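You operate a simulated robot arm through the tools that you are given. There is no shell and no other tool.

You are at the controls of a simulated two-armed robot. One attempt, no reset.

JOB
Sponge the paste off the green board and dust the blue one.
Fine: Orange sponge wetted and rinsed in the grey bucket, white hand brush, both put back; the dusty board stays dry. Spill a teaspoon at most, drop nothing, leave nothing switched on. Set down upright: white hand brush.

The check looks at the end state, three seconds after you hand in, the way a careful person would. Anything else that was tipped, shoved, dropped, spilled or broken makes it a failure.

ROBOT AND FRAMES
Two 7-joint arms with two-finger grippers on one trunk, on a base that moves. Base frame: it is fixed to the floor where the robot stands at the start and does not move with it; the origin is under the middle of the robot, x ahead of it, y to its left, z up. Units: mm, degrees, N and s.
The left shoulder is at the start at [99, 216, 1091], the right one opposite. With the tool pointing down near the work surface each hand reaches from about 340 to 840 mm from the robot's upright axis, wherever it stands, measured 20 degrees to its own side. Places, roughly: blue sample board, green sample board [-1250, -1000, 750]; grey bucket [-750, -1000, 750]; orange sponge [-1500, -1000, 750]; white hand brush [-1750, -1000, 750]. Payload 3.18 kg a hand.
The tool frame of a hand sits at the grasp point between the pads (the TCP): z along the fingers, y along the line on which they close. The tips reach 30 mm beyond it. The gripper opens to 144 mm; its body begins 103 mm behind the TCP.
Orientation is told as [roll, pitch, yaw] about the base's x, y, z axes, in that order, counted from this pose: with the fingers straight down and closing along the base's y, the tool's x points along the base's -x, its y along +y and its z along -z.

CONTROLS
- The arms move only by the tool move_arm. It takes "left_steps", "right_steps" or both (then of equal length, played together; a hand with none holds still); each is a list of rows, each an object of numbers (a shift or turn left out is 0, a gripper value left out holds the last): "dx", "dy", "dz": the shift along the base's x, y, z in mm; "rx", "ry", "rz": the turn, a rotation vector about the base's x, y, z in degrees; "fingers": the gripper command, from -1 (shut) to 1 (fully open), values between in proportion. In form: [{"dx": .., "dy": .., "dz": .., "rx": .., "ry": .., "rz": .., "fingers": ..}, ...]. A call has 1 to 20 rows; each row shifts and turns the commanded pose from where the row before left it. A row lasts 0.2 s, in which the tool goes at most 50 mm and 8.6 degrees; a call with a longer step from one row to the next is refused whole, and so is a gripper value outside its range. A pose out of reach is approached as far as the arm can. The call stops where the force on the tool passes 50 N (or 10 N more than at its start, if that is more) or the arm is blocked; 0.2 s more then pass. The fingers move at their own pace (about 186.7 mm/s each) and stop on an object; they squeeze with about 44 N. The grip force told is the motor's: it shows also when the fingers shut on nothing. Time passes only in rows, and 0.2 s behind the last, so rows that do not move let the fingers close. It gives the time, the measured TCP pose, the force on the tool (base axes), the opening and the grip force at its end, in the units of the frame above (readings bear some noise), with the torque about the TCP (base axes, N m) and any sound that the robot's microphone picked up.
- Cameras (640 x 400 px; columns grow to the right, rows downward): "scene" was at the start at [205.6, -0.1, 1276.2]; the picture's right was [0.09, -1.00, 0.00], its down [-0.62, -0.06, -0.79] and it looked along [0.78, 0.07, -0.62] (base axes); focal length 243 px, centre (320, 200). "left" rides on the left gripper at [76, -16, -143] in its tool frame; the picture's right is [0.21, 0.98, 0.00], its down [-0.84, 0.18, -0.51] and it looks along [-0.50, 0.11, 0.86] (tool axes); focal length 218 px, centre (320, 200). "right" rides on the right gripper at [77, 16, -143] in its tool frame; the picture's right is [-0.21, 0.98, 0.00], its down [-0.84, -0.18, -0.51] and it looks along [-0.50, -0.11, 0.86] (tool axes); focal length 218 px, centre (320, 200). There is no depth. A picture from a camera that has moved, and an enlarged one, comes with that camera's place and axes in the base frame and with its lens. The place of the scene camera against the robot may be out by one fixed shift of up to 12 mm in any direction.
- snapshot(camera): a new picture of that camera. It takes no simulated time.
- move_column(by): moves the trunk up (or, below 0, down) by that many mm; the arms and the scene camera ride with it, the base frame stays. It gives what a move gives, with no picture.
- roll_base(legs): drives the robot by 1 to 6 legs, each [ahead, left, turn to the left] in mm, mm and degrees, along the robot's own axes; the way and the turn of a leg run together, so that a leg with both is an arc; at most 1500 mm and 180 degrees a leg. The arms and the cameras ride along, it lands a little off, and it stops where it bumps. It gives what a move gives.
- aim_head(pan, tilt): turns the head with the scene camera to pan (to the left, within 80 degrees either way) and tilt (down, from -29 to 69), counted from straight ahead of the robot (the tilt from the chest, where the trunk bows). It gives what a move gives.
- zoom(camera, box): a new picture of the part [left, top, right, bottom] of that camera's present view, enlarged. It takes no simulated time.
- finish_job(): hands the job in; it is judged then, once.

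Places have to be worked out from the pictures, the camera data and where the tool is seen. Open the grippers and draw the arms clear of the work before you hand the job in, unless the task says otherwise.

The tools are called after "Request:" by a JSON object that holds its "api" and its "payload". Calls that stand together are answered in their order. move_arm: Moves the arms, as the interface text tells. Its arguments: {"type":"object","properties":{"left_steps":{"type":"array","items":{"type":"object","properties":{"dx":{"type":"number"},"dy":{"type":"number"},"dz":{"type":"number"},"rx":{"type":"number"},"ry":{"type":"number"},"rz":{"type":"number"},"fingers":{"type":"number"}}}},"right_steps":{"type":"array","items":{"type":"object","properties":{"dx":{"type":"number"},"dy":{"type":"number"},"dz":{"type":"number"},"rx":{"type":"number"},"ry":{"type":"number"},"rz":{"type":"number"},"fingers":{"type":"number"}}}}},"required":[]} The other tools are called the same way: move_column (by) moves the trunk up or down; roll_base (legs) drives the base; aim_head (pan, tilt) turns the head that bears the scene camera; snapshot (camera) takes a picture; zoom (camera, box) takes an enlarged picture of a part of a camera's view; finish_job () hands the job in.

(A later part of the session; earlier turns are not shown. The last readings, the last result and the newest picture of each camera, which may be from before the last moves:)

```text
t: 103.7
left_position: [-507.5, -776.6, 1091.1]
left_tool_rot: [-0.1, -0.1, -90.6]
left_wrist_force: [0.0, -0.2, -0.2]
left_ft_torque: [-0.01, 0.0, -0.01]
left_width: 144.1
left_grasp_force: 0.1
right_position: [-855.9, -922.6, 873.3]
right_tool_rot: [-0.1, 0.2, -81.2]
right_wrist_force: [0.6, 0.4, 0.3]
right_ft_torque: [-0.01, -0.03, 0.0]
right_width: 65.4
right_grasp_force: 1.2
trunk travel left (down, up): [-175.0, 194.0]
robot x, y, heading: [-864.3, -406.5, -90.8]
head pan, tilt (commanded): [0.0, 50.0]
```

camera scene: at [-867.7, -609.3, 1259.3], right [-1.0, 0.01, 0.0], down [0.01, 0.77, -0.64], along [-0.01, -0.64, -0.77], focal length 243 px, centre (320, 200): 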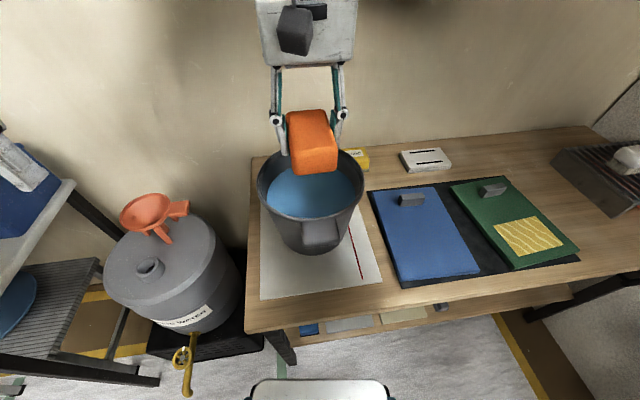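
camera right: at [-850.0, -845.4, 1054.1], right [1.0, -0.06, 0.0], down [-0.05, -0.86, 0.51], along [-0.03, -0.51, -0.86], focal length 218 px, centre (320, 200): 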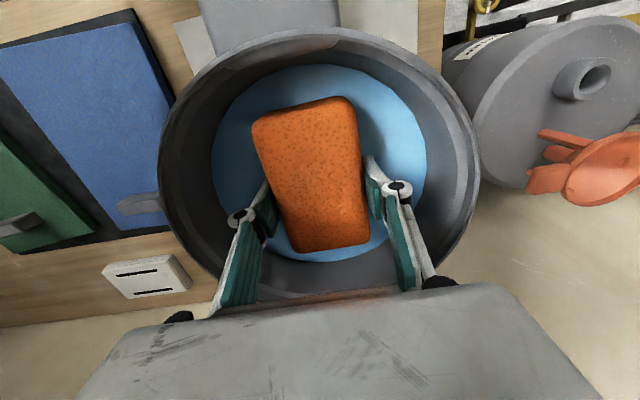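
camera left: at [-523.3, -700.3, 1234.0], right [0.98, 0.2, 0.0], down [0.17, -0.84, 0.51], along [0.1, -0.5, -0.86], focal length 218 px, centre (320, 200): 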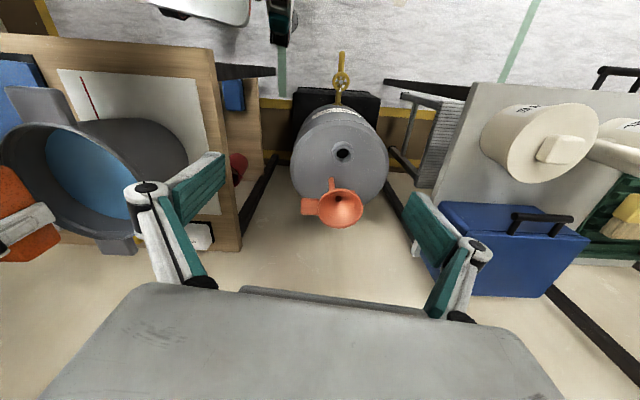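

The grip has dropped to about 1 N: the sponge is just held between the pads under water. I look, then squeeze again.

Request:
{"api": "zoom", "payload": {"camera": "right", "box": [150, 20, 490, 310]}}

Request:
{"api": "move_arm", "payload": {"right_steps": [{}, {}, {}, {"fingers": -0.28}, {}, {}]}}

Request:
{"api": "zoom", "payload": {"camera": "right", "box": [150, 20, 490, 310]}}

```text
1.38 times, centred on (320, 165) of right
camera zoom: at [-850.9, -845.0, 1016.7], right [1.0, -0.06, 0.0], down [-0.05, -0.86, 0.51], along [-0.03, -0.51, -0.86], focal length 301 px, centre (320, 248)
```

zoom: 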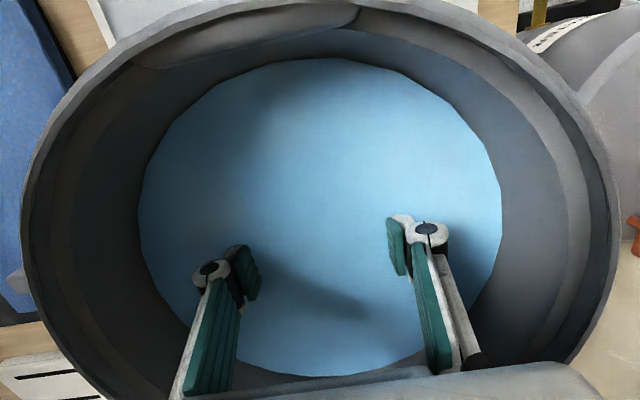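

```text
t: 105.1
left_position: [-507.3, -778.4, 1090.0]
left_tool_rot: [-0.2, 0.0, -90.7]
left_wrist_force: [0.0, 0.1, 1.3]
left_ft_torque: [0.01, 0.04, -0.01]
left_width: 144.0
left_grasp_force: 0.2
right_position: [-856.6, -921.3, 873.6]
right_tool_rot: [0.0, 0.1, -81.2]
right_wrist_force: [0.1, -0.1, -0.8]
right_ft_torque: [0.02, -0.02, 0.0]
right_width: 64.5
right_grasp_force: 43.7
trunk travel left (down, up): [-175.0, 194.0]
robot x, y, heading: [-863.4, -406.1, -90.7]
head pan, tilt (commanded): [0.0, 50.0]
```

```text
1.38 times, centred on (320, 165) of right
camera zoom: at [-850.9, -845.0, 1016.7], right [1.0, -0.06, 0.0], down [-0.05, -0.86, 0.51], along [-0.03, -0.51, -0.86], focal length 301 px, centre (320, 248)
```

zoom: 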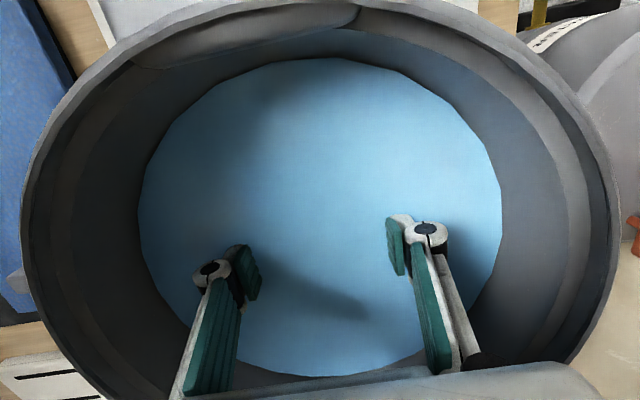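

The sponge has slid down a little under the surface but is gripped again (64.5 mm, 44 N). I raise it slowly within the bucket to see how it hangs.

Request:
{"api": "move_arm", "payload": {"right_steps": [{"dz": 6}, {"dz": 6}, {"dz": 8}, {"dz": 8}, {"dz": 8}, {"dz": 8}, {"dz": 8}, {}]}}

Request:
{"api": "zoom", "payload": {"camera": "right", "box": [150, 20, 490, 310]}}

Request:
{"api": "zoom", "payload": {"camera": "scene", "box": [230, 80, 400, 270]}}

```text
t: 106.9
left_position: [-507.7, -776.4, 1089.6]
left_tool_rot: [-0.2, 0.0, -90.6]
left_wrist_force: [0.1, 0.0, -0.3]
left_ft_torque: [-0.02, 0.0, 0.02]
left_width: 144.0
left_grasp_force: 0.1
right_position: [-853.4, -922.5, 925.9]
right_tool_rot: [0.0, 0.1, -81.2]
right_wrist_force: [0.0, -0.1, -1.4]
right_ft_torque: [-0.01, 0.0, -0.02]
right_width: 64.7
right_grasp_force: 43.5
trunk travel left (down, up): [-175.0, 194.0]
robot x, y, heading: [-867.2, -407.5, -90.8]
head pan, tilt (commanded): [0.0, 50.0]
```

```text
1.38 times, centred on (320, 165) of right
camera zoom: at [-849.2, -845.0, 1069.5], right [1.0, -0.06, 0.0], down [-0.05, -0.86, 0.51], along [-0.03, -0.51, -0.86], focal length 301 px, centre (320, 248)
```

zoom: 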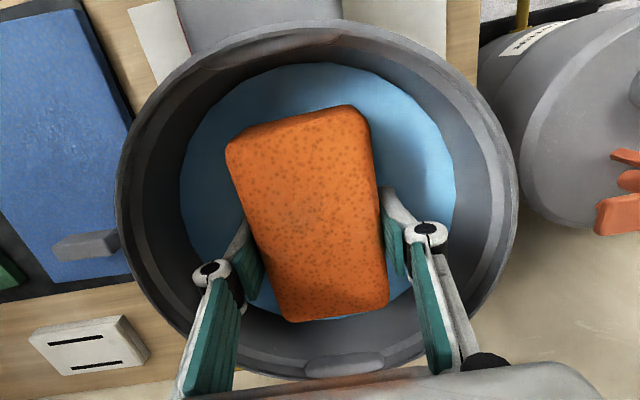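

```text
2.11 times, centred on (315, 175) of scene
camera zoom: at [-866.7, -609.4, 1259.3], right [-1.0, 0.01, 0.0], down [0.01, 0.77, -0.64], along [-0.01, -0.64, -0.77], focal length 512 px, centre (330, 253)
```

zoom: 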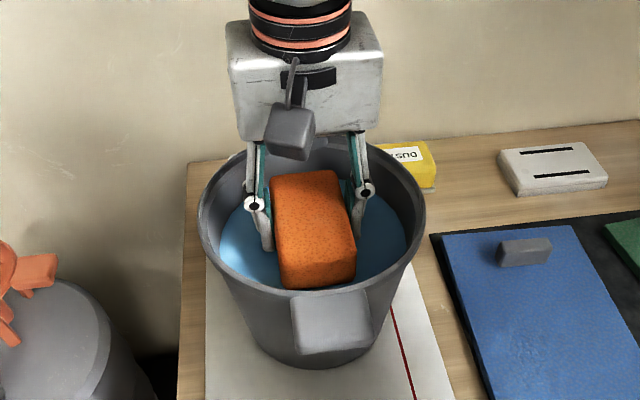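

The sponge sits unchanged in the grip and looks a shade darker. I hold it over the water, read the force a few times and look closely for dripping.

Request:
{"api": "move_arm", "payload": {"right_steps": [{}, {}, {}, {}, {}]}}

Request:
{"api": "move_arm", "payload": {"right_steps": [{}, {}]}}

Request:
{"api": "move_arm", "payload": {"right_steps": [{"fingers": -1}, {}]}}

Request:
{"api": "zoom", "payload": {"camera": "scene", "box": [260, 130, 370, 220]}}

```text
t: 108.1
left_position: [-506.6, -777.7, 1089.2]
left_tool_rot: [0.0, 0.1, -90.7]
left_wrist_force: [0.2, 0.5, 0.0]
left_ft_torque: [-0.04, -0.01, 0.05]
left_width: 143.7
left_grasp_force: 0.1
right_position: [-853.6, -922.4, 925.1]
right_tool_rot: [0.0, 0.1, -81.3]
right_wrist_force: [0.1, -0.2, 0.4]
right_ft_torque: [0.0, -0.02, 0.0]
right_width: 64.6
right_grasp_force: 43.9
trunk travel left (down, up): [-175.0, 194.0]
robot x, y, heading: [-866.1, -406.5, -91.0]
head pan, tilt (commanded): [0.0, 50.0]
```

```text
t: 108.7
left_position: [-507.1, -776.7, 1090.8]
left_tool_rot: [0.0, 0.0, -90.6]
left_wrist_force: [0.6, 0.4, 0.0]
left_ft_torque: [0.0, 0.01, -0.02]
left_width: 144.0
left_grasp_force: 0.0
right_position: [-854.9, -921.6, 924.6]
right_tool_rot: [0.0, 0.2, -81.2]
right_wrist_force: [-0.3, 0.0, -0.1]
right_ft_torque: [-0.03, -0.01, 0.0]
right_width: 64.9
right_grasp_force: 43.5
trunk travel left (down, up): [-175.0, 194.0]
robot x, y, heading: [-867.0, -410.1, -90.7]
head pan, tilt (commanded): [0.0, 50.0]
```

```text
t: 109.3
left_position: [-507.2, -776.6, 1089.3]
left_tool_rot: [-0.2, -0.1, -90.6]
left_wrist_force: [0.5, -0.6, -0.8]
left_ft_torque: [0.06, 0.01, -0.05]
left_width: 143.7
left_grasp_force: 0.0
right_position: [-855.0, -921.4, 925.0]
right_tool_rot: [0.0, 0.1, -81.2]
right_wrist_force: [-0.7, 0.5, -0.6]
right_ft_torque: [-0.01, 0.02, 0.0]
right_width: 64.3
right_grasp_force: 44.4
trunk travel left (down, up): [-175.0, 194.0]
robot x, y, heading: [-867.1, -404.8, -90.8]
head pan, tilt (commanded): [0.0, 50.0]
```

```text
4.44 times, centred on (315, 175) of scene
camera zoom: at [-866.7, -609.3, 1259.3], right [-1.0, 0.01, 0.0], down [0.01, 0.77, -0.64], along [-0.01, -0.64, -0.77], focal length 1082 px, centre (342, 311)
```

zoom: 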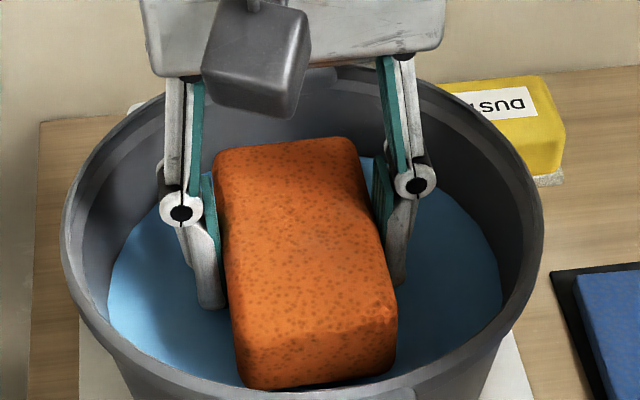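

No drips are visible after a few seconds of full squeeze over the water. I raise the sponge above the rim, keep squeezing and wait a little longer to let any drops fall into the bucket.

Request:
{"api": "move_arm", "payload": {"right_steps": [{"dz": 15}, {"dz": 20}, {"dz": 20}, {"dz": 20}, {}, {}, {}, {}, {}, {}]}}

Request:
{"api": "zoom", "payload": {"camera": "scene", "box": [230, 60, 400, 250]}}

Request:
{"api": "zoom", "payload": {"camera": "left", "box": [0, 60, 240, 270]}}

```text
t: 111.5
left_position: [-506.7, -777.9, 1088.6]
left_tool_rot: [-0.1, 0.0, -90.6]
left_wrist_force: [0.0, -0.5, -0.3]
left_ft_torque: [0.02, 0.0, 0.03]
left_width: 144.2
left_grasp_force: 0.0
right_position: [-853.1, -923.6, 999.3]
right_tool_rot: [0.0, 0.0, -81.2]
right_wrist_force: [0.7, 0.6, 0.0]
right_ft_torque: [0.0, 0.04, -0.05]
right_width: 64.7
right_grasp_force: 44.2
trunk travel left (down, up): [-175.0, 194.0]
robot x, y, heading: [-864.5, -403.1, -90.8]
head pan, tilt (commanded): [0.0, 50.0]
```

```text
2.11 times, centred on (315, 155) of scene
camera zoom: at [-866.7, -609.3, 1259.3], right [-1.0, 0.01, 0.0], down [0.01, 0.77, -0.64], along [-0.01, -0.64, -0.77], focal length 512 px, centre (330, 295)
```

zoom: 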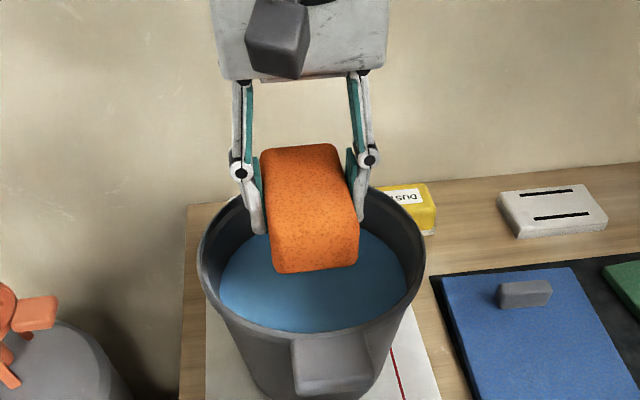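

```text
1.90 times, centred on (120, 165) of left
camera zoom: at [-522.2, -700.3, 1233.8], right [0.98, 0.2, 0.0], down [0.17, -0.84, 0.51], along [0.1, -0.5, -0.86], focal length 416 px, centre (701, 267)
```

zoom: 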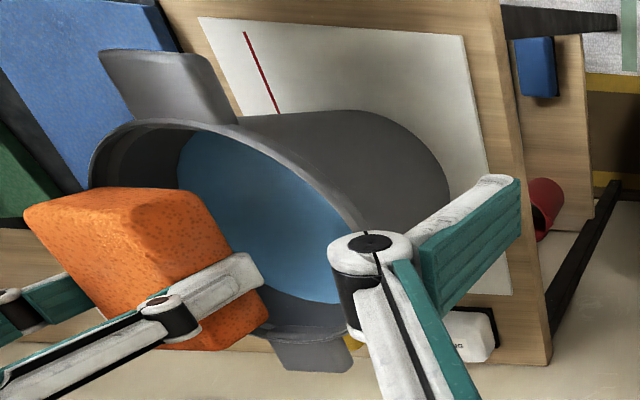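

No drips. I raise 20 mm more and take the long way round: back off from the bench, strafe right, then forward, so that the sponge never passes over the blue board.

Request:
{"api": "move_arm", "payload": {"right_steps": [{"dz": 20}, {}]}}

Request:
{"api": "roll_base", "payload": {"legs": [[-240, 0, 0], [0, -430, 0]]}}

Request:
{"api": "snapshot", "payload": {"camera": "scene"}}

Request:
{"api": "snapshot", "payload": {"camera": "right"}}

```text
t: 112.1
left_position: [-506.8, -778.0, 1090.5]
left_tool_rot: [-0.1, -0.1, -90.6]
left_wrist_force: [0.3, 0.4, 0.1]
left_ft_torque: [0.01, 0.0, 0.01]
left_width: 143.6
left_grasp_force: 0.0
right_position: [-854.8, -924.4, 1018.7]
right_tool_rot: [0.0, 0.1, -81.3]
right_wrist_force: [1.3, 0.2, -0.4]
right_ft_torque: [0.03, 0.0, 0.04]
right_width: 64.4
right_grasp_force: 43.6
trunk travel left (down, up): [-175.0, 194.0]
robot x, y, heading: [-866.5, -408.2, -90.7]
head pan, tilt (commanded): [0.0, 50.0]
```

```text
t: 117.8
left_position: [-934.4, -526.6, 1089.9]
left_tool_rot: [-0.1, 0.0, -90.8]
left_wrist_force: [-0.5, 0.8, -0.4]
left_ft_torque: [-0.01, 0.0, -0.01]
left_width: 144.0
left_grasp_force: 0.0
right_position: [-1281.6, -669.8, 1019.8]
right_tool_rot: [0.0, 0.1, -81.4]
right_wrist_force: [-0.3, -0.5, -0.4]
right_ft_torque: [0.03, 0.03, 0.0]
right_width: 64.8
right_grasp_force: 44.2
trunk travel left (down, up): [-175.0, 194.0]
robot x, y, heading: [-1295.0, -154.4, -90.8]
head pan, tilt (commanded): [0.0, 50.0]
```

```text
taken
camera scene: at [-1294.2, -356.6, 1259.3], right [-1.0, 0.02, 0.0], down [0.01, 0.77, -0.64], along [-0.01, -0.64, -0.77], focal length 243 px, centre (320, 200)
```

scene: 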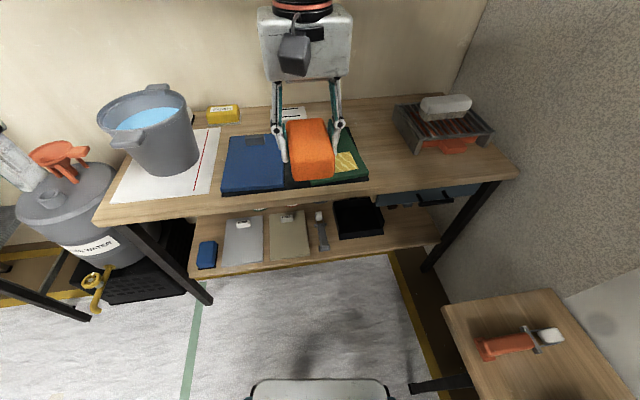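

```text
taken
camera right: at [-1277.7, -592.8, 1163.6], right [1.0, -0.06, 0.0], down [-0.05, -0.86, 0.51], along [-0.03, -0.51, -0.86], focal length 218 px, centre (320, 200)
```

right: 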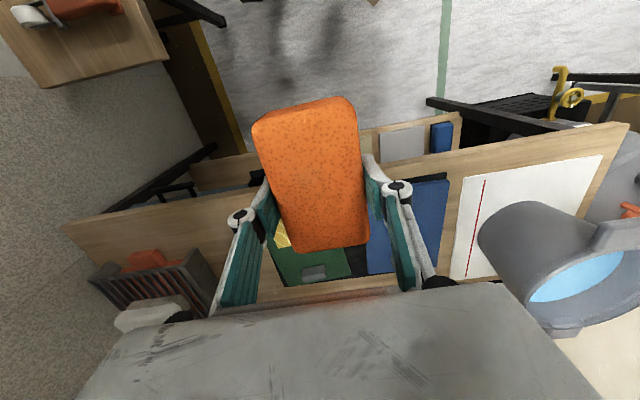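

All is quiet so far. I shift the sponge 60 mm right so that it stays clear of the blue board's side, then drive forward again.

Request:
{"api": "move_arm", "payload": {"right_steps": [{"dx": -30}, {"dx": -35}, {}]}}

Request:
{"api": "roll_base", "payload": {"legs": [[245, 0, 0]]}}

Request:
{"api": "aim_head", "payload": {"pan": 0, "tilt": 48}}

Request:
{"api": "snapshot", "payload": {"camera": "scene"}}

Request:
{"api": "snapshot", "payload": {"camera": "right"}}

Request:
{"api": "snapshot", "payload": {"camera": "left"}}

```text
t: 118.6
left_position: [-934.2, -525.5, 1088.8]
left_tool_rot: [-0.2, 0.0, -90.8]
left_wrist_force: [-0.2, -0.1, -0.3]
left_ft_torque: [-0.03, 0.01, 0.0]
left_width: 144.1
left_grasp_force: 0.2
right_position: [-1349.6, -669.9, 1020.9]
right_tool_rot: [-0.1, 0.2, -81.2]
right_wrist_force: [-0.2, 0.0, -1.0]
right_ft_torque: [0.02, -0.02, 0.0]
right_width: 64.6
right_grasp_force: 43.4
trunk travel left (down, up): [-175.0, 194.0]
robot x, y, heading: [-1294.5, -152.8, -90.6]
head pan, tilt (commanded): [0.0, 50.0]
```

```text
t: 120.4
left_position: [-936.2, -767.1, 1089.4]
left_tool_rot: [-0.1, 0.0, -90.7]
left_wrist_force: [0.0, 0.1, -0.2]
left_ft_torque: [0.06, -0.01, 0.05]
left_width: 143.9
left_grasp_force: 0.0
right_position: [-1351.1, -913.3, 1021.5]
right_tool_rot: [0.0, 0.1, -81.3]
right_wrist_force: [0.6, -1.1, -1.3]
right_ft_torque: [0.01, -0.01, 0.02]
right_width: 64.9
right_grasp_force: 44.4
trunk travel left (down, up): [-175.0, 194.0]
robot x, y, heading: [-1298.4, -394.1, -90.8]
head pan, tilt (commanded): [0.0, 50.0]
```

```text
t: 121.0
left_position: [-937.6, -766.5, 1089.6]
left_tool_rot: [-0.1, -0.1, -90.6]
left_wrist_force: [0.4, 0.5, -0.5]
left_ft_torque: [0.0, 0.0, 0.01]
left_width: 144.1
left_grasp_force: 0.0
right_position: [-1351.8, -913.2, 1020.5]
right_tool_rot: [0.1, 0.1, -81.1]
right_wrist_force: [-1.6, 0.2, -1.1]
right_ft_torque: [-0.01, -0.01, 0.01]
right_width: 64.5
right_grasp_force: 43.4
trunk travel left (down, up): [-175.0, 194.0]
robot x, y, heading: [-1290.9, -397.7, -90.9]
head pan, tilt (commanded): [0.0, 48.0]
```

```text
taken
camera scene: at [-1297.3, -600.7, 1262.0], right [-1.0, 0.01, 0.0], down [0.01, 0.74, -0.67], along [-0.01, -0.67, -0.74], focal length 243 px, centre (320, 200)
```

scene: 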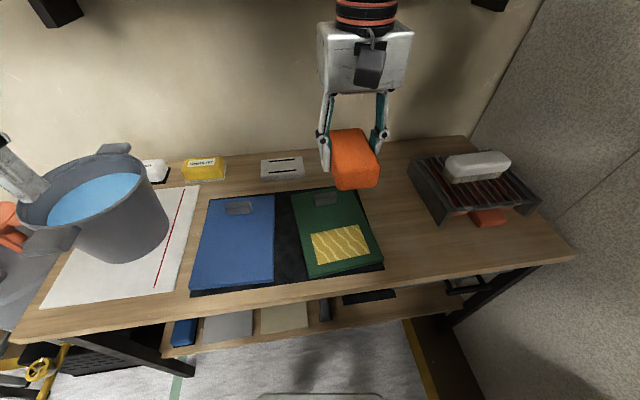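

```text
taken
camera right: at [-1347.0, -835.3, 1164.6], right [1.0, -0.06, 0.0], down [-0.05, -0.86, 0.51], along [-0.03, -0.51, -0.86], focal length 218 px, centre (320, 200)
```

right: 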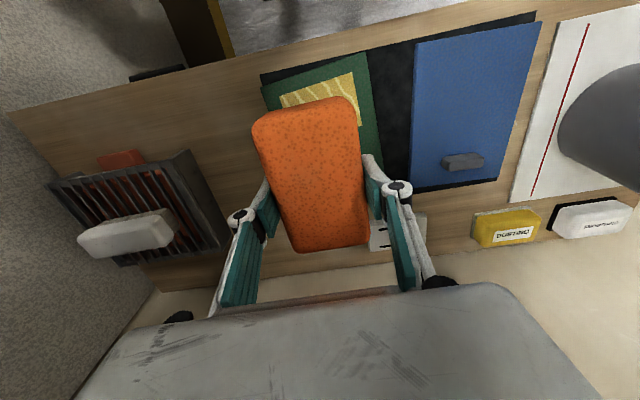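

```text
taken
camera left: at [-952.7, -689.9, 1233.8], right [0.98, 0.2, 0.0], down [0.17, -0.84, 0.51], along [0.1, -0.5, -0.86], focal length 218 px, centre (320, 200)
```

left: 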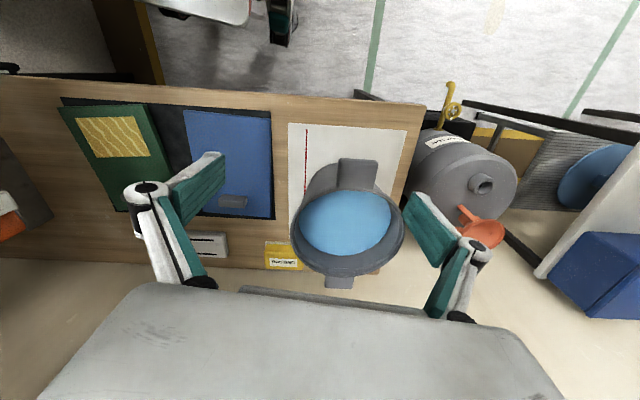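

The sponge hangs over the bench right of the green board's block. Averaging both wrist cameras, the paste patch centre is [-1345, -896], about 122 × 84 mm, turned 13°. I align the sponge (+4°), go to the patch's right end and lower to just above contact.

Request:
{"api": "move_arm", "payload": {"right_steps": [{"dx": -25, "dy": 2, "rz": 4}, {"dx": -26, "dy": 2}, {"dz": -45}, {"dz": -45}, {"dz": -45}, {"dz": -40}, {"dz": -20}, {}]}}

Request:
{"api": "snapshot", "payload": {"camera": "right"}}

Request:
{"api": "zoom", "payload": {"camera": "scene", "box": [260, 150, 430, 290]}}

Request:
{"api": "zoom", "payload": {"camera": "left", "box": [0, 70, 180, 230]}}

```text
t: 122.8
left_position: [-937.4, -767.0, 1090.2]
left_tool_rot: [-0.2, 0.0, -90.6]
left_wrist_force: [-0.9, 0.2, 0.6]
left_ft_torque: [0.01, -0.01, -0.02]
left_width: 144.1
left_grasp_force: 0.1
right_position: [-1403.7, -912.6, 827.2]
right_tool_rot: [-0.1, 0.0, -77.1]
right_wrist_force: [0.7, -0.5, -0.5]
right_ft_torque: [-0.03, -0.01, -0.02]
right_width: 64.8
right_grasp_force: 44.6
trunk travel left (down, up): [-175.0, 194.0]
robot x, y, heading: [-1294.0, -395.5, -90.7]
head pan, tilt (commanded): [0.0, 48.0]
```

```text
taken
camera right: at [-1403.8, -834.5, 970.6], right [1.0, 0.01, 0.0], down [0.01, -0.86, 0.51], along [0.01, -0.51, -0.86], focal length 218 px, centre (320, 200)
```

right: 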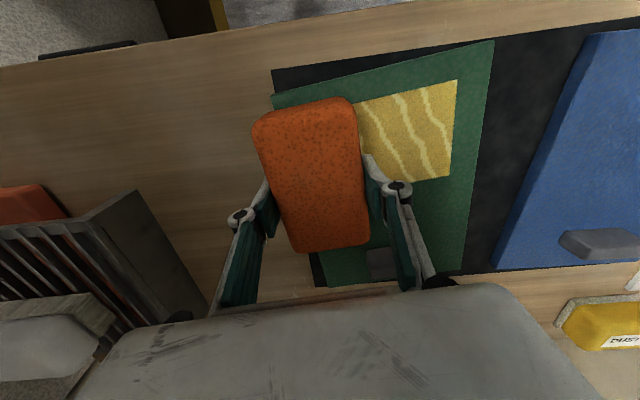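

```text
2.86 times, centred on (345, 220) of scene
camera zoom: at [-1297.2, -600.5, 1262.1], right [-1.0, 0.01, 0.0], down [0.01, 0.74, -0.67], along [-0.01, -0.67, -0.74], focal length 696 px, centre (249, 143)
```

zoom: 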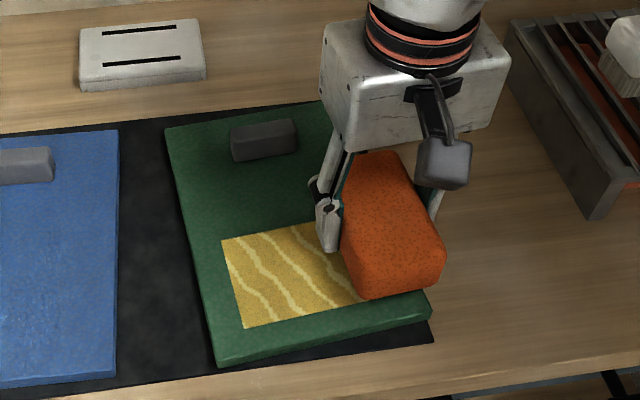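

```text
2.50 times, centred on (90, 150) of left
camera zoom: at [-952.7, -689.7, 1233.9], right [0.98, 0.2, 0.0], down [0.17, -0.84, 0.51], along [0.1, -0.5, -0.86], focal length 546 px, centre (895, 325)
```

zoom: 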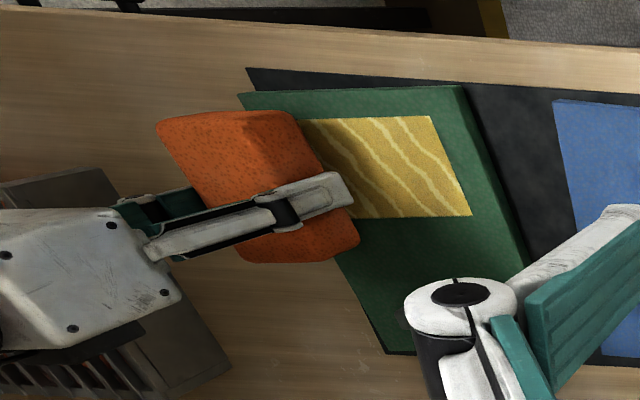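

The sponge covers the patch's right end, the rest of the patch is visible up to x≈-1281. I lower in small steps to touch the board.

Request:
{"api": "move_arm", "payload": {"right_steps": [{"dz": -6}, {"dz": -5}, {"dz": -3}, {}]}}

Request:
{"api": "move_arm", "payload": {"right_steps": [{"dz": -2}, {"dz": -1}, {}]}}

```text
t: 123.8
left_position: [-937.2, -766.7, 1090.3]
left_tool_rot: [-0.1, 0.0, -90.6]
left_wrist_force: [-0.2, 0.2, 0.8]
left_ft_torque: [0.04, 0.0, 0.03]
left_width: 144.0
left_grasp_force: 0.0
right_position: [-1403.4, -910.0, 811.5]
right_tool_rot: [0.0, -0.1, -77.2]
right_wrist_force: [0.6, 1.1, -0.1]
right_ft_torque: [0.03, 0.02, -0.01]
right_width: 64.7
right_grasp_force: 43.9
trunk travel left (down, up): [-175.0, 194.0]
robot x, y, heading: [-1297.2, -394.5, -90.7]
head pan, tilt (commanded): [0.0, 48.0]
```

```text
t: 124.6
left_position: [-937.9, -765.4, 1091.4]
left_tool_rot: [-0.1, -0.1, -90.6]
left_wrist_force: [-0.6, 0.1, -0.4]
left_ft_torque: [-0.03, 0.02, 0.01]
left_width: 144.0
left_grasp_force: 0.1
right_position: [-1403.2, -910.3, 810.3]
right_tool_rot: [0.0, 0.0, -77.3]
right_wrist_force: [-2.8, 0.6, 10.8]
right_ft_torque: [0.27, 0.08, -0.03]
right_width: 64.5
right_grasp_force: 43.6
trunk travel left (down, up): [-175.0, 194.0]
robot x, y, heading: [-1296.2, -394.4, -90.7]
head pan, tilt (commanded): [0.0, 48.0]
```

Contact at z 810 with about 11 N. I start wiping along the patch toward +x, first a few rows, watching the force.

Request:
{"api": "move_arm", "payload": {"right_steps": [{"dx": 10, "dy": 2.3}, {"dx": 11.7, "dy": 2.7}, {"dx": 11.7, "dy": 2.7}, {"dx": 11.7, "dy": 2.7}]}}

Request:
{"api": "zoom", "payload": {"camera": "scene", "box": [260, 150, 430, 290]}}

```text
t: 125.6
left_position: [-937.9, -766.1, 1090.2]
left_tool_rot: [-0.1, -0.2, -90.7]
left_wrist_force: [-0.5, 0.4, 0.4]
left_ft_torque: [0.06, 0.02, 0.01]
left_width: 144.2
left_grasp_force: 0.0
right_position: [-1356.7, -899.5, 810.4]
right_tool_rot: [0.0, 0.0, -77.4]
right_wrist_force: [-10.2, -3.2, 15.6]
right_ft_torque: [-0.36, 0.34, -0.25]
right_width: 64.6
right_grasp_force: 44.4
trunk travel left (down, up): [-175.0, 194.0]
robot x, y, heading: [-1294.2, -395.3, -90.8]
head pan, tilt (commanded): [0.0, 48.0]
```

```text
2.86 times, centred on (345, 220) of scene
camera zoom: at [-1297.9, -599.8, 1262.2], right [-1.0, 0.01, 0.0], down [0.01, 0.74, -0.67], along [-0.01, -0.67, -0.74], focal length 696 px, centre (249, 143)
```

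zoom: 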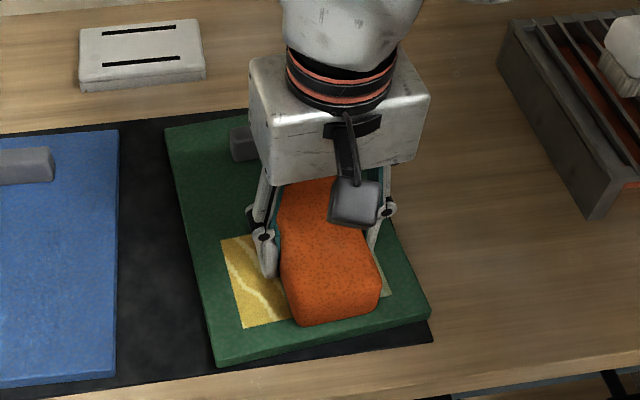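

The drag is about 10 N at 16 N normal; the board corners have not moved, and paste is coming off. I continue across the patch.

Request:
{"api": "move_arm", "payload": {"right_steps": [{"dx": 11.7, "dy": 2.7, "dz": 0.3}, {"dx": 11.7, "dy": 2.7}, {"dx": 11.7, "dy": 2.7}, {"dx": 11.7, "dy": 2.7}, {"dx": 11.7, "dy": 2.7}, {"dx": 11.7, "dy": 2.7}]}}

Request:
{"api": "zoom", "payload": {"camera": "scene", "box": [260, 150, 430, 290]}}

Request:
{"api": "snapshot", "payload": {"camera": "right"}}

```text
t: 127.0
left_position: [-937.9, -765.8, 1091.7]
left_tool_rot: [0.0, -0.2, -90.7]
left_wrist_force: [-0.2, -1.4, 0.7]
left_ft_torque: [-0.01, 0.0, -0.01]
left_width: 143.9
left_grasp_force: 0.0
right_position: [-1288.3, -880.9, 810.2]
right_tool_rot: [0.0, 0.0, -77.4]
right_wrist_force: [-21.3, -5.9, 32.2]
right_ft_torque: [-0.13, 0.94, -0.08]
right_width: 64.8
right_grasp_force: 43.5
trunk travel left (down, up): [-175.0, 194.0]
robot x, y, heading: [-1294.9, -395.0, -90.7]
head pan, tilt (commanded): [0.0, 48.0]
```

```text
2.86 times, centred on (345, 220) of scene
camera zoom: at [-1298.9, -598.9, 1262.5], right [-1.0, 0.01, 0.0], down [0.01, 0.74, -0.67], along [-0.01, -0.67, -0.74], focal length 696 px, centre (249, 143)
```

zoom: 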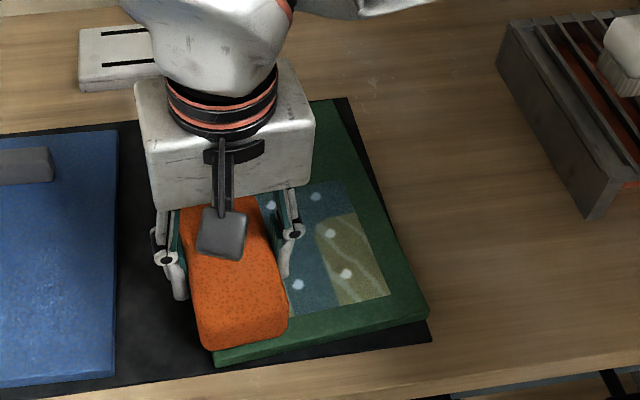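

```text
taken
camera right: at [-1289.5, -802.5, 953.7], right [1.0, 0.01, 0.0], down [0.01, -0.86, 0.51], along [0.01, -0.51, -0.86], focal length 218 px, centre (320, 200)
```

right: 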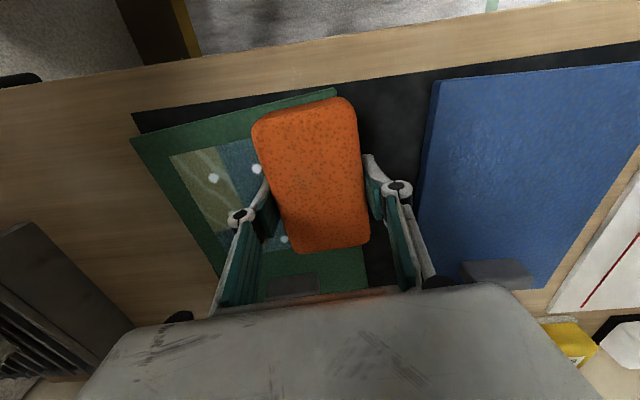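

Paste is lifting, leaving a damp film with a strip at the right end still coated. The force rose to 32 N, so I ease up 1.5 mm and wipe back to the right end.

Request:
{"api": "move_arm", "payload": {"right_steps": [{"dz": 1}, {"dx": -11.7, "dy": -2.7}, {"dx": -11.7, "dy": -2.7}, {"dx": -11.7, "dy": -2.7}, {"dx": -11.7, "dy": -2.7}, {"dx": -11.7, "dy": -2.7}, {"dx": -11.7, "dy": -2.7}]}}

Request:
{"api": "move_arm", "payload": {"right_steps": [{"dx": -11.7, "dy": -2.7}, {"dx": -11.7, "dy": -2.7}, {"dx": -11.7, "dy": -2.7}, {"dx": -11.7, "dy": -2.7}]}}

Request:
{"api": "zoom", "payload": {"camera": "scene", "box": [260, 150, 430, 290]}}

Request:
{"api": "snapshot", "payload": {"camera": "right"}}

```text
t: 128.6
left_position: [-937.9, -765.9, 1090.1]
left_tool_rot: [-0.1, -0.1, -90.5]
left_wrist_force: [-0.1, -0.1, -0.4]
left_ft_torque: [0.04, 0.05, 0.01]
left_width: 143.6
left_grasp_force: 0.1
right_position: [-1357.3, -897.4, 809.3]
right_tool_rot: [-0.1, 0.0, -77.2]
right_wrist_force: [7.5, 1.2, 13.8]
right_ft_torque: [0.05, -0.45, -0.04]
right_width: 64.4
right_grasp_force: 43.9
trunk travel left (down, up): [-175.0, 194.0]
robot x, y, heading: [-1295.8, -393.8, -90.6]
head pan, tilt (commanded): [0.0, 48.0]
```

```text
t: 129.6
left_position: [-936.9, -765.6, 1091.1]
left_tool_rot: [-0.1, -0.1, -90.6]
left_wrist_force: [0.0, 0.0, 0.7]
left_ft_torque: [0.01, 0.0, 0.01]
left_width: 144.1
left_grasp_force: 0.1
right_position: [-1403.1, -909.3, 811.0]
right_tool_rot: [0.0, 0.0, -77.4]
right_wrist_force: [6.9, 2.2, 12.7]
right_ft_torque: [0.23, -0.37, -0.16]
right_width: 64.5
right_grasp_force: 44.1
trunk travel left (down, up): [-175.0, 194.0]
robot x, y, heading: [-1295.7, -397.9, -90.7]
head pan, tilt (commanded): [0.0, 48.0]
```

```text
2.86 times, centred on (345, 220) of scene
camera zoom: at [-1296.6, -599.6, 1262.3], right [-1.0, 0.01, 0.0], down [0.01, 0.74, -0.67], along [-0.01, -0.67, -0.74], focal length 696 px, centre (249, 143)
```

zoom: 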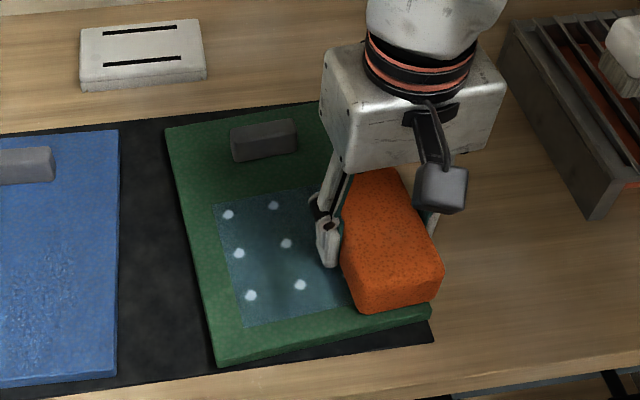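

```text
taken
camera right: at [-1404.6, -830.7, 953.9], right [1.0, 0.01, 0.0], down [0.01, -0.86, 0.51], along [0.01, -0.51, -0.86], focal length 218 px, centre (320, 200)
```

right: 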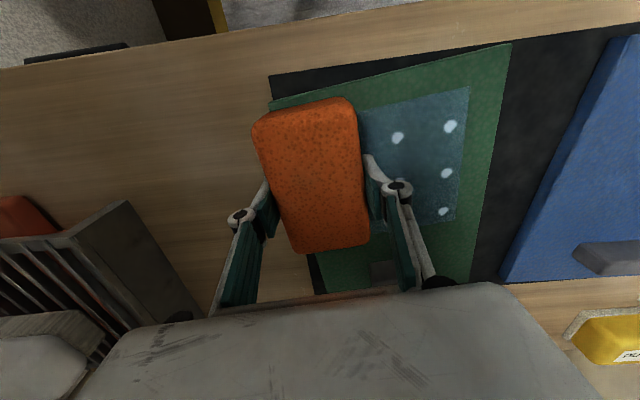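

The paste seems gone, leaving a wet film with droplets. I wipe once more across to check the right end too, then lift and inspect.

Request:
{"api": "move_arm", "payload": {"right_steps": [{"dx": 11.7, "dy": 2.7}, {"dx": 11.7, "dy": 2.7}, {"dx": 11.7, "dy": 2.7}, {"dx": 11.7, "dy": 2.7}, {"dx": 11.7, "dy": 2.7, "dz": 0.3}, {"dx": 11.7, "dy": 2.7, "dz": 0.3}, {"dx": 11.7, "dy": 2.7, "dz": 0.3}, {"dx": 11.7, "dy": 2.7, "dz": 0.3}, {"dx": 11.7, "dy": 2.7, "dz": 0.3}, {"dx": 11.7, "dy": 2.7, "dz": 0.3}]}}

Request:
{"api": "zoom", "payload": {"camera": "scene", "box": [260, 150, 430, 290]}}

Request:
{"api": "zoom", "payload": {"camera": "right", "box": [120, 70, 320, 300]}}

```text
t: 131.8
left_position: [-937.6, -767.2, 1088.8]
left_tool_rot: [0.0, 0.0, -90.6]
left_wrist_force: [0.7, 0.0, 0.3]
left_ft_torque: [-0.03, -0.01, 0.02]
left_width: 144.1
left_grasp_force: 0.0
right_position: [-1286.8, -882.4, 810.2]
right_tool_rot: [0.0, 0.1, -77.3]
right_wrist_force: [-0.6, -0.1, 0.1]
right_ft_torque: [-0.01, 0.0, -0.01]
right_width: 64.7
right_grasp_force: 44.5
trunk travel left (down, up): [-175.0, 194.0]
robot x, y, heading: [-1294.4, -395.3, -90.7]
head pan, tilt (commanded): [0.0, 48.0]
```

```text
2.86 times, centred on (345, 220) of scene
camera zoom: at [-1297.0, -600.7, 1262.0], right [-1.0, 0.01, 0.0], down [0.01, 0.74, -0.67], along [-0.01, -0.67, -0.74], focal length 696 px, centre (249, 143)
```

zoom: 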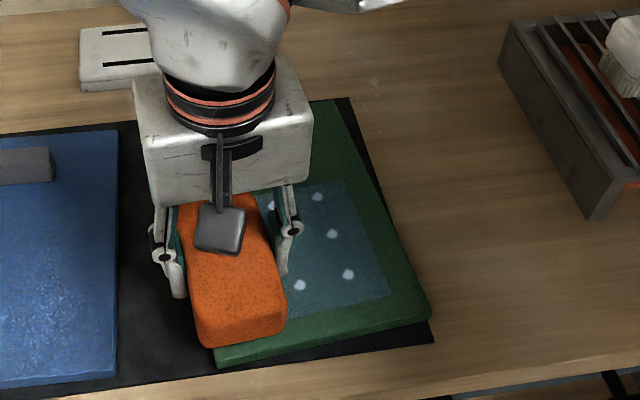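

```text
1.74 times, centred on (220, 185) of right
camera zoom: at [-1287.0, -804.9, 955.2], right [1.0, 0.01, 0.0], down [0.01, -0.86, 0.51], along [0.01, -0.51, -0.86], focal length 380 px, centre (494, 226)
```

zoom: 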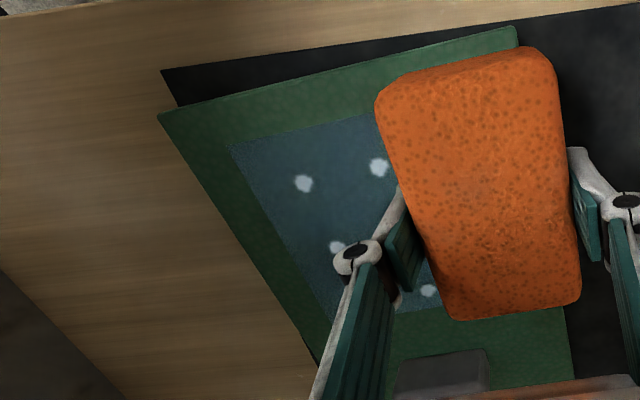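

The paste is off; only a wet film the shape of the patch remains. Now for the rinse: I lift the sponge straight up, shift away from the blue board, back off and take the same way round to the bucket.

Request:
{"api": "move_arm", "payload": {"right_steps": [{"dz": 20}, {"dz": 40}, {"dz": 45, "dx": -10}, {"dz": 40, "dx": -20}, {"dz": 35, "dx": -30}, {"dz": 30}, {}]}}

Request:
{"api": "snapshot", "payload": {"camera": "scene"}}

Request:
{"api": "zoom", "payload": {"camera": "right", "box": [180, 0, 480, 250]}}

Request:
{"api": "zoom", "payload": {"camera": "left", "box": [30, 80, 180, 220]}}

```text
t: 133.4
left_position: [-938.2, -766.7, 1089.6]
left_tool_rot: [0.0, 0.1, -90.6]
left_wrist_force: [-0.7, 0.1, -0.6]
left_ft_torque: [-0.01, 0.01, 0.01]
left_width: 144.1
left_grasp_force: 0.1
right_position: [-1349.3, -881.6, 1021.4]
right_tool_rot: [0.0, 0.1, -77.4]
right_wrist_force: [0.2, -0.4, 0.3]
right_ft_torque: [-0.03, -0.02, 0.02]
right_width: 64.8
right_grasp_force: 44.2
trunk travel left (down, up): [-175.0, 194.0]
robot x, y, heading: [-1303.2, -395.6, -90.5]
head pan, tilt (commanded): [0.0, 48.0]
```

```text
taken
camera scene: at [-1297.7, -600.9, 1261.9], right [-1.0, 0.01, 0.0], down [0.01, 0.74, -0.67], along [-0.01, -0.67, -0.74], focal length 243 px, centre (320, 200)
```

scene: 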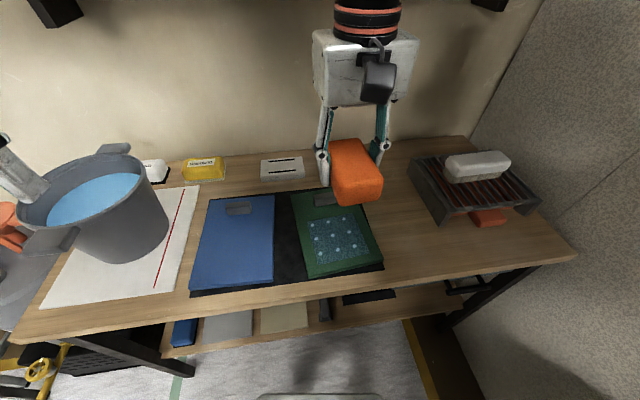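

```text
1.60 times, centred on (330, 125) of right
camera zoom: at [-1349.1, -803.8, 1164.9], right [1.0, 0.01, 0.0], down [0.01, -0.86, 0.51], along [0.01, -0.51, -0.86], focal length 349 px, centre (304, 320)
```

zoom: 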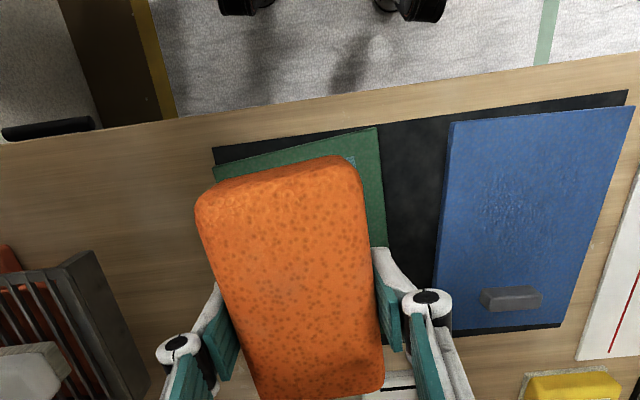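

```text
2.86 times, centred on (105, 150) of left
camera zoom: at [-953.2, -690.2, 1233.7], right [0.98, 0.2, 0.0], down [0.17, -0.84, 0.51], along [0.1, -0.5, -0.86], focal length 624 px, centre (934, 343)
```

zoom: 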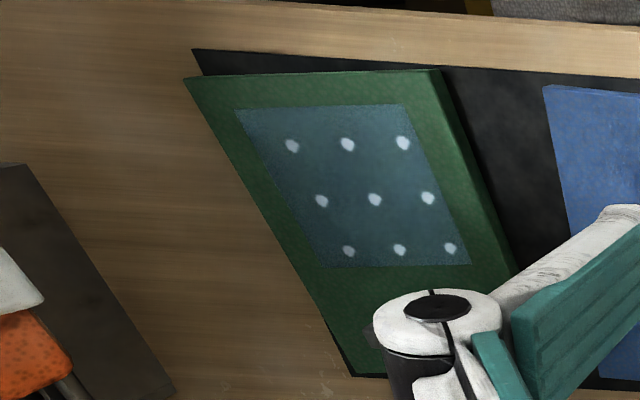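

A uniform wet film with beads is left where the paste was; a second wipe with the rinsed, wrung sponge should take it up. I drive back, shift the arm and go round to the bucket.

Request:
{"api": "roll_base", "payload": {"legs": [[-245, 0, 0]]}}

Request:
{"api": "move_arm", "payload": {"right_steps": [{"dx": 32, "dy": -20}, {"dx": 33, "dy": -20}, {}]}}

Request:
{"api": "roll_base", "payload": {"legs": [[0, 430, 0]]}}

Request:
{"api": "snapshot", "payload": {"camera": "scene"}}

```text
t: 135.2
left_position: [-934.0, -522.7, 1089.9]
left_tool_rot: [0.0, 0.0, -90.7]
left_wrist_force: [-0.4, 0.5, 0.6]
left_ft_torque: [0.0, -0.01, -0.01]
left_width: 144.2
left_grasp_force: 0.0
right_position: [-1346.1, -637.6, 1020.9]
right_tool_rot: [0.1, 0.0, -77.3]
right_wrist_force: [-0.3, 0.1, -1.0]
right_ft_torque: [-0.03, 0.02, -0.05]
right_width: 64.7
right_grasp_force: 44.4
trunk travel left (down, up): [-175.0, 194.0]
robot x, y, heading: [-1289.7, -151.7, -90.8]
head pan, tilt (commanded): [0.0, 48.0]
```

```text
t: 136.0
left_position: [-936.4, -524.8, 1090.0]
left_tool_rot: [-0.2, 0.0, -90.7]
left_wrist_force: [-0.8, 0.4, 1.1]
left_ft_torque: [-0.01, 0.0, 0.0]
left_width: 143.9
left_grasp_force: 0.0
right_position: [-1282.5, -677.1, 1017.8]
right_tool_rot: [0.0, 0.1, -77.5]
right_wrist_force: [0.1, 0.4, -0.2]
right_ft_torque: [0.04, -0.02, 0.01]
right_width: 64.8
right_grasp_force: 44.2
trunk travel left (down, up): [-175.0, 194.0]
robot x, y, heading: [-1291.8, -152.5, -91.1]
head pan, tilt (commanded): [0.0, 48.0]
```

```text
t: 140.3
left_position: [-506.8, -533.2, 1088.8]
left_tool_rot: [-0.1, -0.1, -90.9]
left_wrist_force: [-0.2, 0.2, -0.6]
left_ft_torque: [0.0, 0.02, 0.0]
left_width: 143.9
left_grasp_force: 0.1
right_position: [-854.0, -685.1, 1018.1]
right_tool_rot: [0.0, 0.1, -77.5]
right_wrist_force: [0.3, -0.1, -1.8]
right_ft_torque: [-0.02, 0.0, -0.03]
right_width: 64.5
right_grasp_force: 44.2
trunk travel left (down, up): [-175.0, 194.0]
robot x, y, heading: [-867.5, -161.4, -91.0]
head pan, tilt (commanded): [0.0, 48.0]
```

```text
taken
camera scene: at [-865.8, -364.4, 1262.0], right [-1.0, 0.02, 0.0], down [0.01, 0.74, -0.67], along [-0.01, -0.67, -0.74], focal length 243 px, centre (320, 200)
```

scene: 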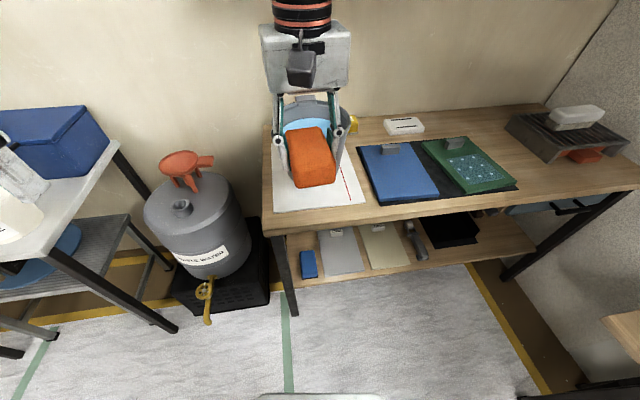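

The way ahead is straight to the bucket; sponge bottom is ~40 mm above the rim. I drive ahead 240 mm and check the centring.

Request:
{"api": "roll_base", "payload": {"legs": [[240, 0, 0]]}}

Request:
{"api": "snapshot", "payload": {"camera": "right"}}

Request:
{"api": "zoom", "payload": {"camera": "scene", "box": [230, 60, 400, 250]}}

```text
t: 142.1
left_position: [-514.4, -778.6, 1091.4]
left_tool_rot: [-0.1, 0.1, -91.2]
left_wrist_force: [0.5, -1.1, -1.4]
left_ft_torque: [0.04, -0.01, 0.0]
left_width: 143.7
left_grasp_force: 0.0
right_position: [-862.3, -929.0, 1017.8]
right_tool_rot: [0.0, 0.1, -77.9]
right_wrist_force: [-0.7, -0.6, -0.3]
right_ft_torque: [0.0, -0.03, 0.04]
right_width: 64.5
right_grasp_force: 44.0
trunk travel left (down, up): [-175.0, 194.0]
robot x, y, heading: [-868.3, -405.7, -91.4]
head pan, tilt (commanded): [0.0, 48.0]
```

```text
taken
camera right: at [-862.6, -851.3, 1162.1], right [1.0, 0.0, 0.0], down [0.0, -0.86, 0.51], along [0.0, -0.51, -0.86], focal length 218 px, centre (320, 200)
```

right: 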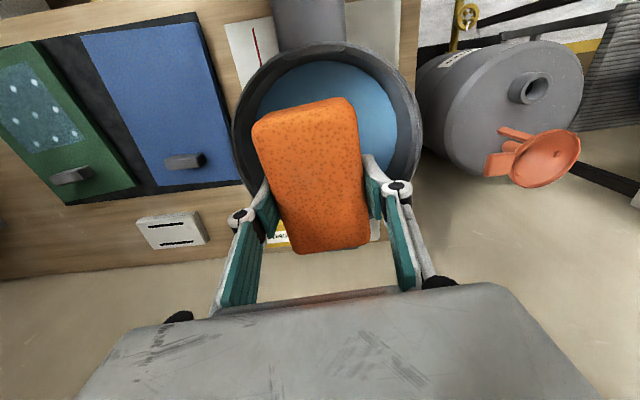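

```text
2.11 times, centred on (315, 155) of scene
camera zoom: at [-872.3, -609.0, 1262.0], right [-1.0, 0.02, 0.0], down [0.02, 0.74, -0.67], along [-0.02, -0.67, -0.74], focal length 512 px, centre (330, 295)
```

zoom: 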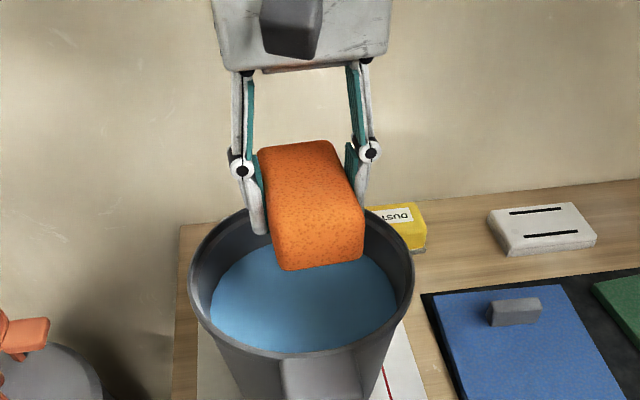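

I centre on [-855, -923] and lower the sponge into the water slowly to rinse it.

Request:
{"api": "move_arm", "payload": {"right_steps": [{"dx": 7, "dy": 5}, {"dz": -25}, {"dz": -25}, {"dz": -20}, {"dz": -12}, {"dz": -10}, {"dz": -10}, {"dz": -8}, {"dz": -8}, {"dz": -8}, {"dz": -8}, {"dz": -8}, {"dz": -4}, {}]}}

Request:
{"api": "zoom", "payload": {"camera": "right", "box": [150, 20, 490, 310]}}

```text
t: 145.1
left_position: [-513.9, -777.7, 1090.6]
left_tool_rot: [-0.1, 0.1, -91.2]
left_wrist_force: [0.1, -1.0, 0.0]
left_ft_torque: [0.0, 0.01, 0.04]
left_width: 143.9
left_grasp_force: 0.0
right_position: [-856.4, -923.6, 873.8]
right_tool_rot: [-0.1, 0.1, -77.8]
right_wrist_force: [-0.2, 0.7, -0.3]
right_ft_torque: [0.01, 0.03, -0.01]
right_width: 64.9
right_grasp_force: 44.2
trunk travel left (down, up): [-175.0, 194.0]
robot x, y, heading: [-868.7, -403.2, -91.3]
head pan, tilt (commanded): [0.0, 48.0]
```

```text
1.38 times, centred on (320, 165) of right
camera zoom: at [-855.8, -846.4, 1017.3], right [1.0, 0.0, 0.0], down [0.0, -0.86, 0.51], along [0.0, -0.51, -0.86], focal length 301 px, centre (320, 248)
```

zoom: 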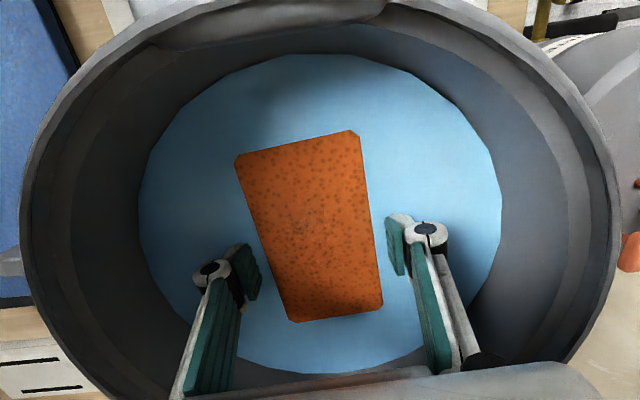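

The sponge is in the water. I swish it gently and work it with ease-and-squeeze cycles to rinse out the paste.

Request:
{"api": "move_arm", "payload": {"right_steps": [{"dz": -4}, {"dx": 8}, {"dx": -8}, {"dx": -8}, {"dx": 8}, {"fingers": -0.11}, {}, {}, {"fingers": -0.3}, {}, {}, {"dy": 6}, {"dy": -6}, {"fingers": -0.11}, {}, {}, {"fingers": -0.3}, {}, {}]}}

Request:
{"api": "move_arm", "payload": {"right_steps": [{"fingers": -1, "dz": 6}, {"dz": 6}, {"dz": 8}, {"dz": 8}, {"dz": 8}, {"dz": 8}, {"dz": 8}, {}, {}, {}, {}]}}

Request:
{"api": "zoom", "payload": {"camera": "right", "box": [150, 20, 490, 310]}}

Request:
{"api": "zoom", "payload": {"camera": "scene", "box": [230, 60, 400, 250]}}

```text
t: 149.1
left_position: [-514.1, -778.8, 1090.3]
left_tool_rot: [-0.1, -0.1, -91.2]
left_wrist_force: [-0.1, 0.4, -0.1]
left_ft_torque: [0.0, 0.03, 0.01]
left_width: 144.1
left_grasp_force: 0.1
right_position: [-856.1, -924.6, 868.7]
right_tool_rot: [0.0, 0.2, -77.9]
right_wrist_force: [-0.1, -0.5, 0.4]
right_ft_torque: [0.03, 0.0, 0.04]
right_width: 64.6
right_grasp_force: 43.8
trunk travel left (down, up): [-175.0, 194.0]
robot x, y, heading: [-868.2, -404.5, -91.5]
head pan, tilt (commanded): [0.0, 48.0]
```

```text
t: 151.5
left_position: [-514.9, -778.1, 1089.6]
left_tool_rot: [-0.1, 0.0, -91.2]
left_wrist_force: [-1.1, -0.3, 0.1]
left_ft_torque: [-0.03, 0.01, 0.02]
left_width: 144.2
left_grasp_force: 0.1
right_position: [-855.9, -924.2, 920.9]
right_tool_rot: [0.1, 0.1, -78.0]
right_wrist_force: [0.1, 0.3, -1.4]
right_ft_torque: [0.01, -0.03, -0.01]
right_width: 64.6
right_grasp_force: 44.0
trunk travel left (down, up): [-175.0, 194.0]
robot x, y, heading: [-869.9, -403.3, -91.7]
head pan, tilt (commanded): [0.0, 48.0]
```

```text
1.38 times, centred on (320, 165) of right
camera zoom: at [-855.5, -846.0, 1064.5], right [1.0, 0.0, 0.0], down [0.0, -0.86, 0.51], along [0.0, -0.51, -0.86], focal length 301 px, centre (320, 248)
```

zoom: 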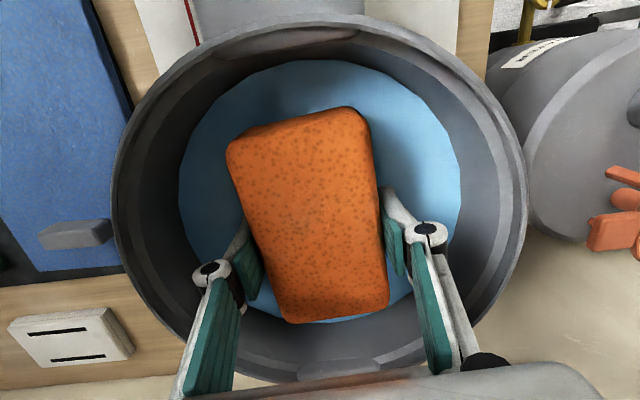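

```text
2.11 times, centred on (315, 155) of scene
camera zoom: at [-872.3, -608.5, 1262.0], right [-1.0, 0.02, 0.0], down [0.02, 0.74, -0.67], along [-0.02, -0.67, -0.74], focal length 512 px, centre (330, 295)
```

zoom: 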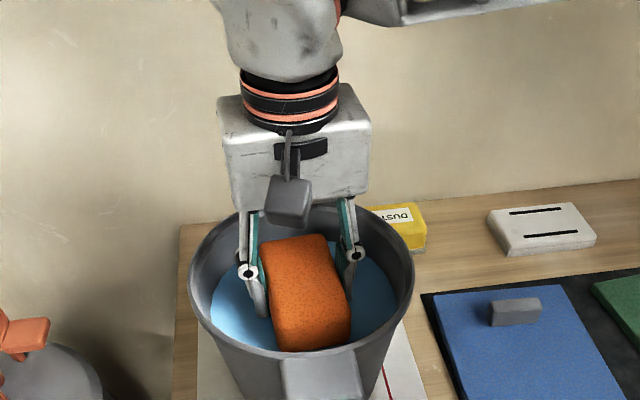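

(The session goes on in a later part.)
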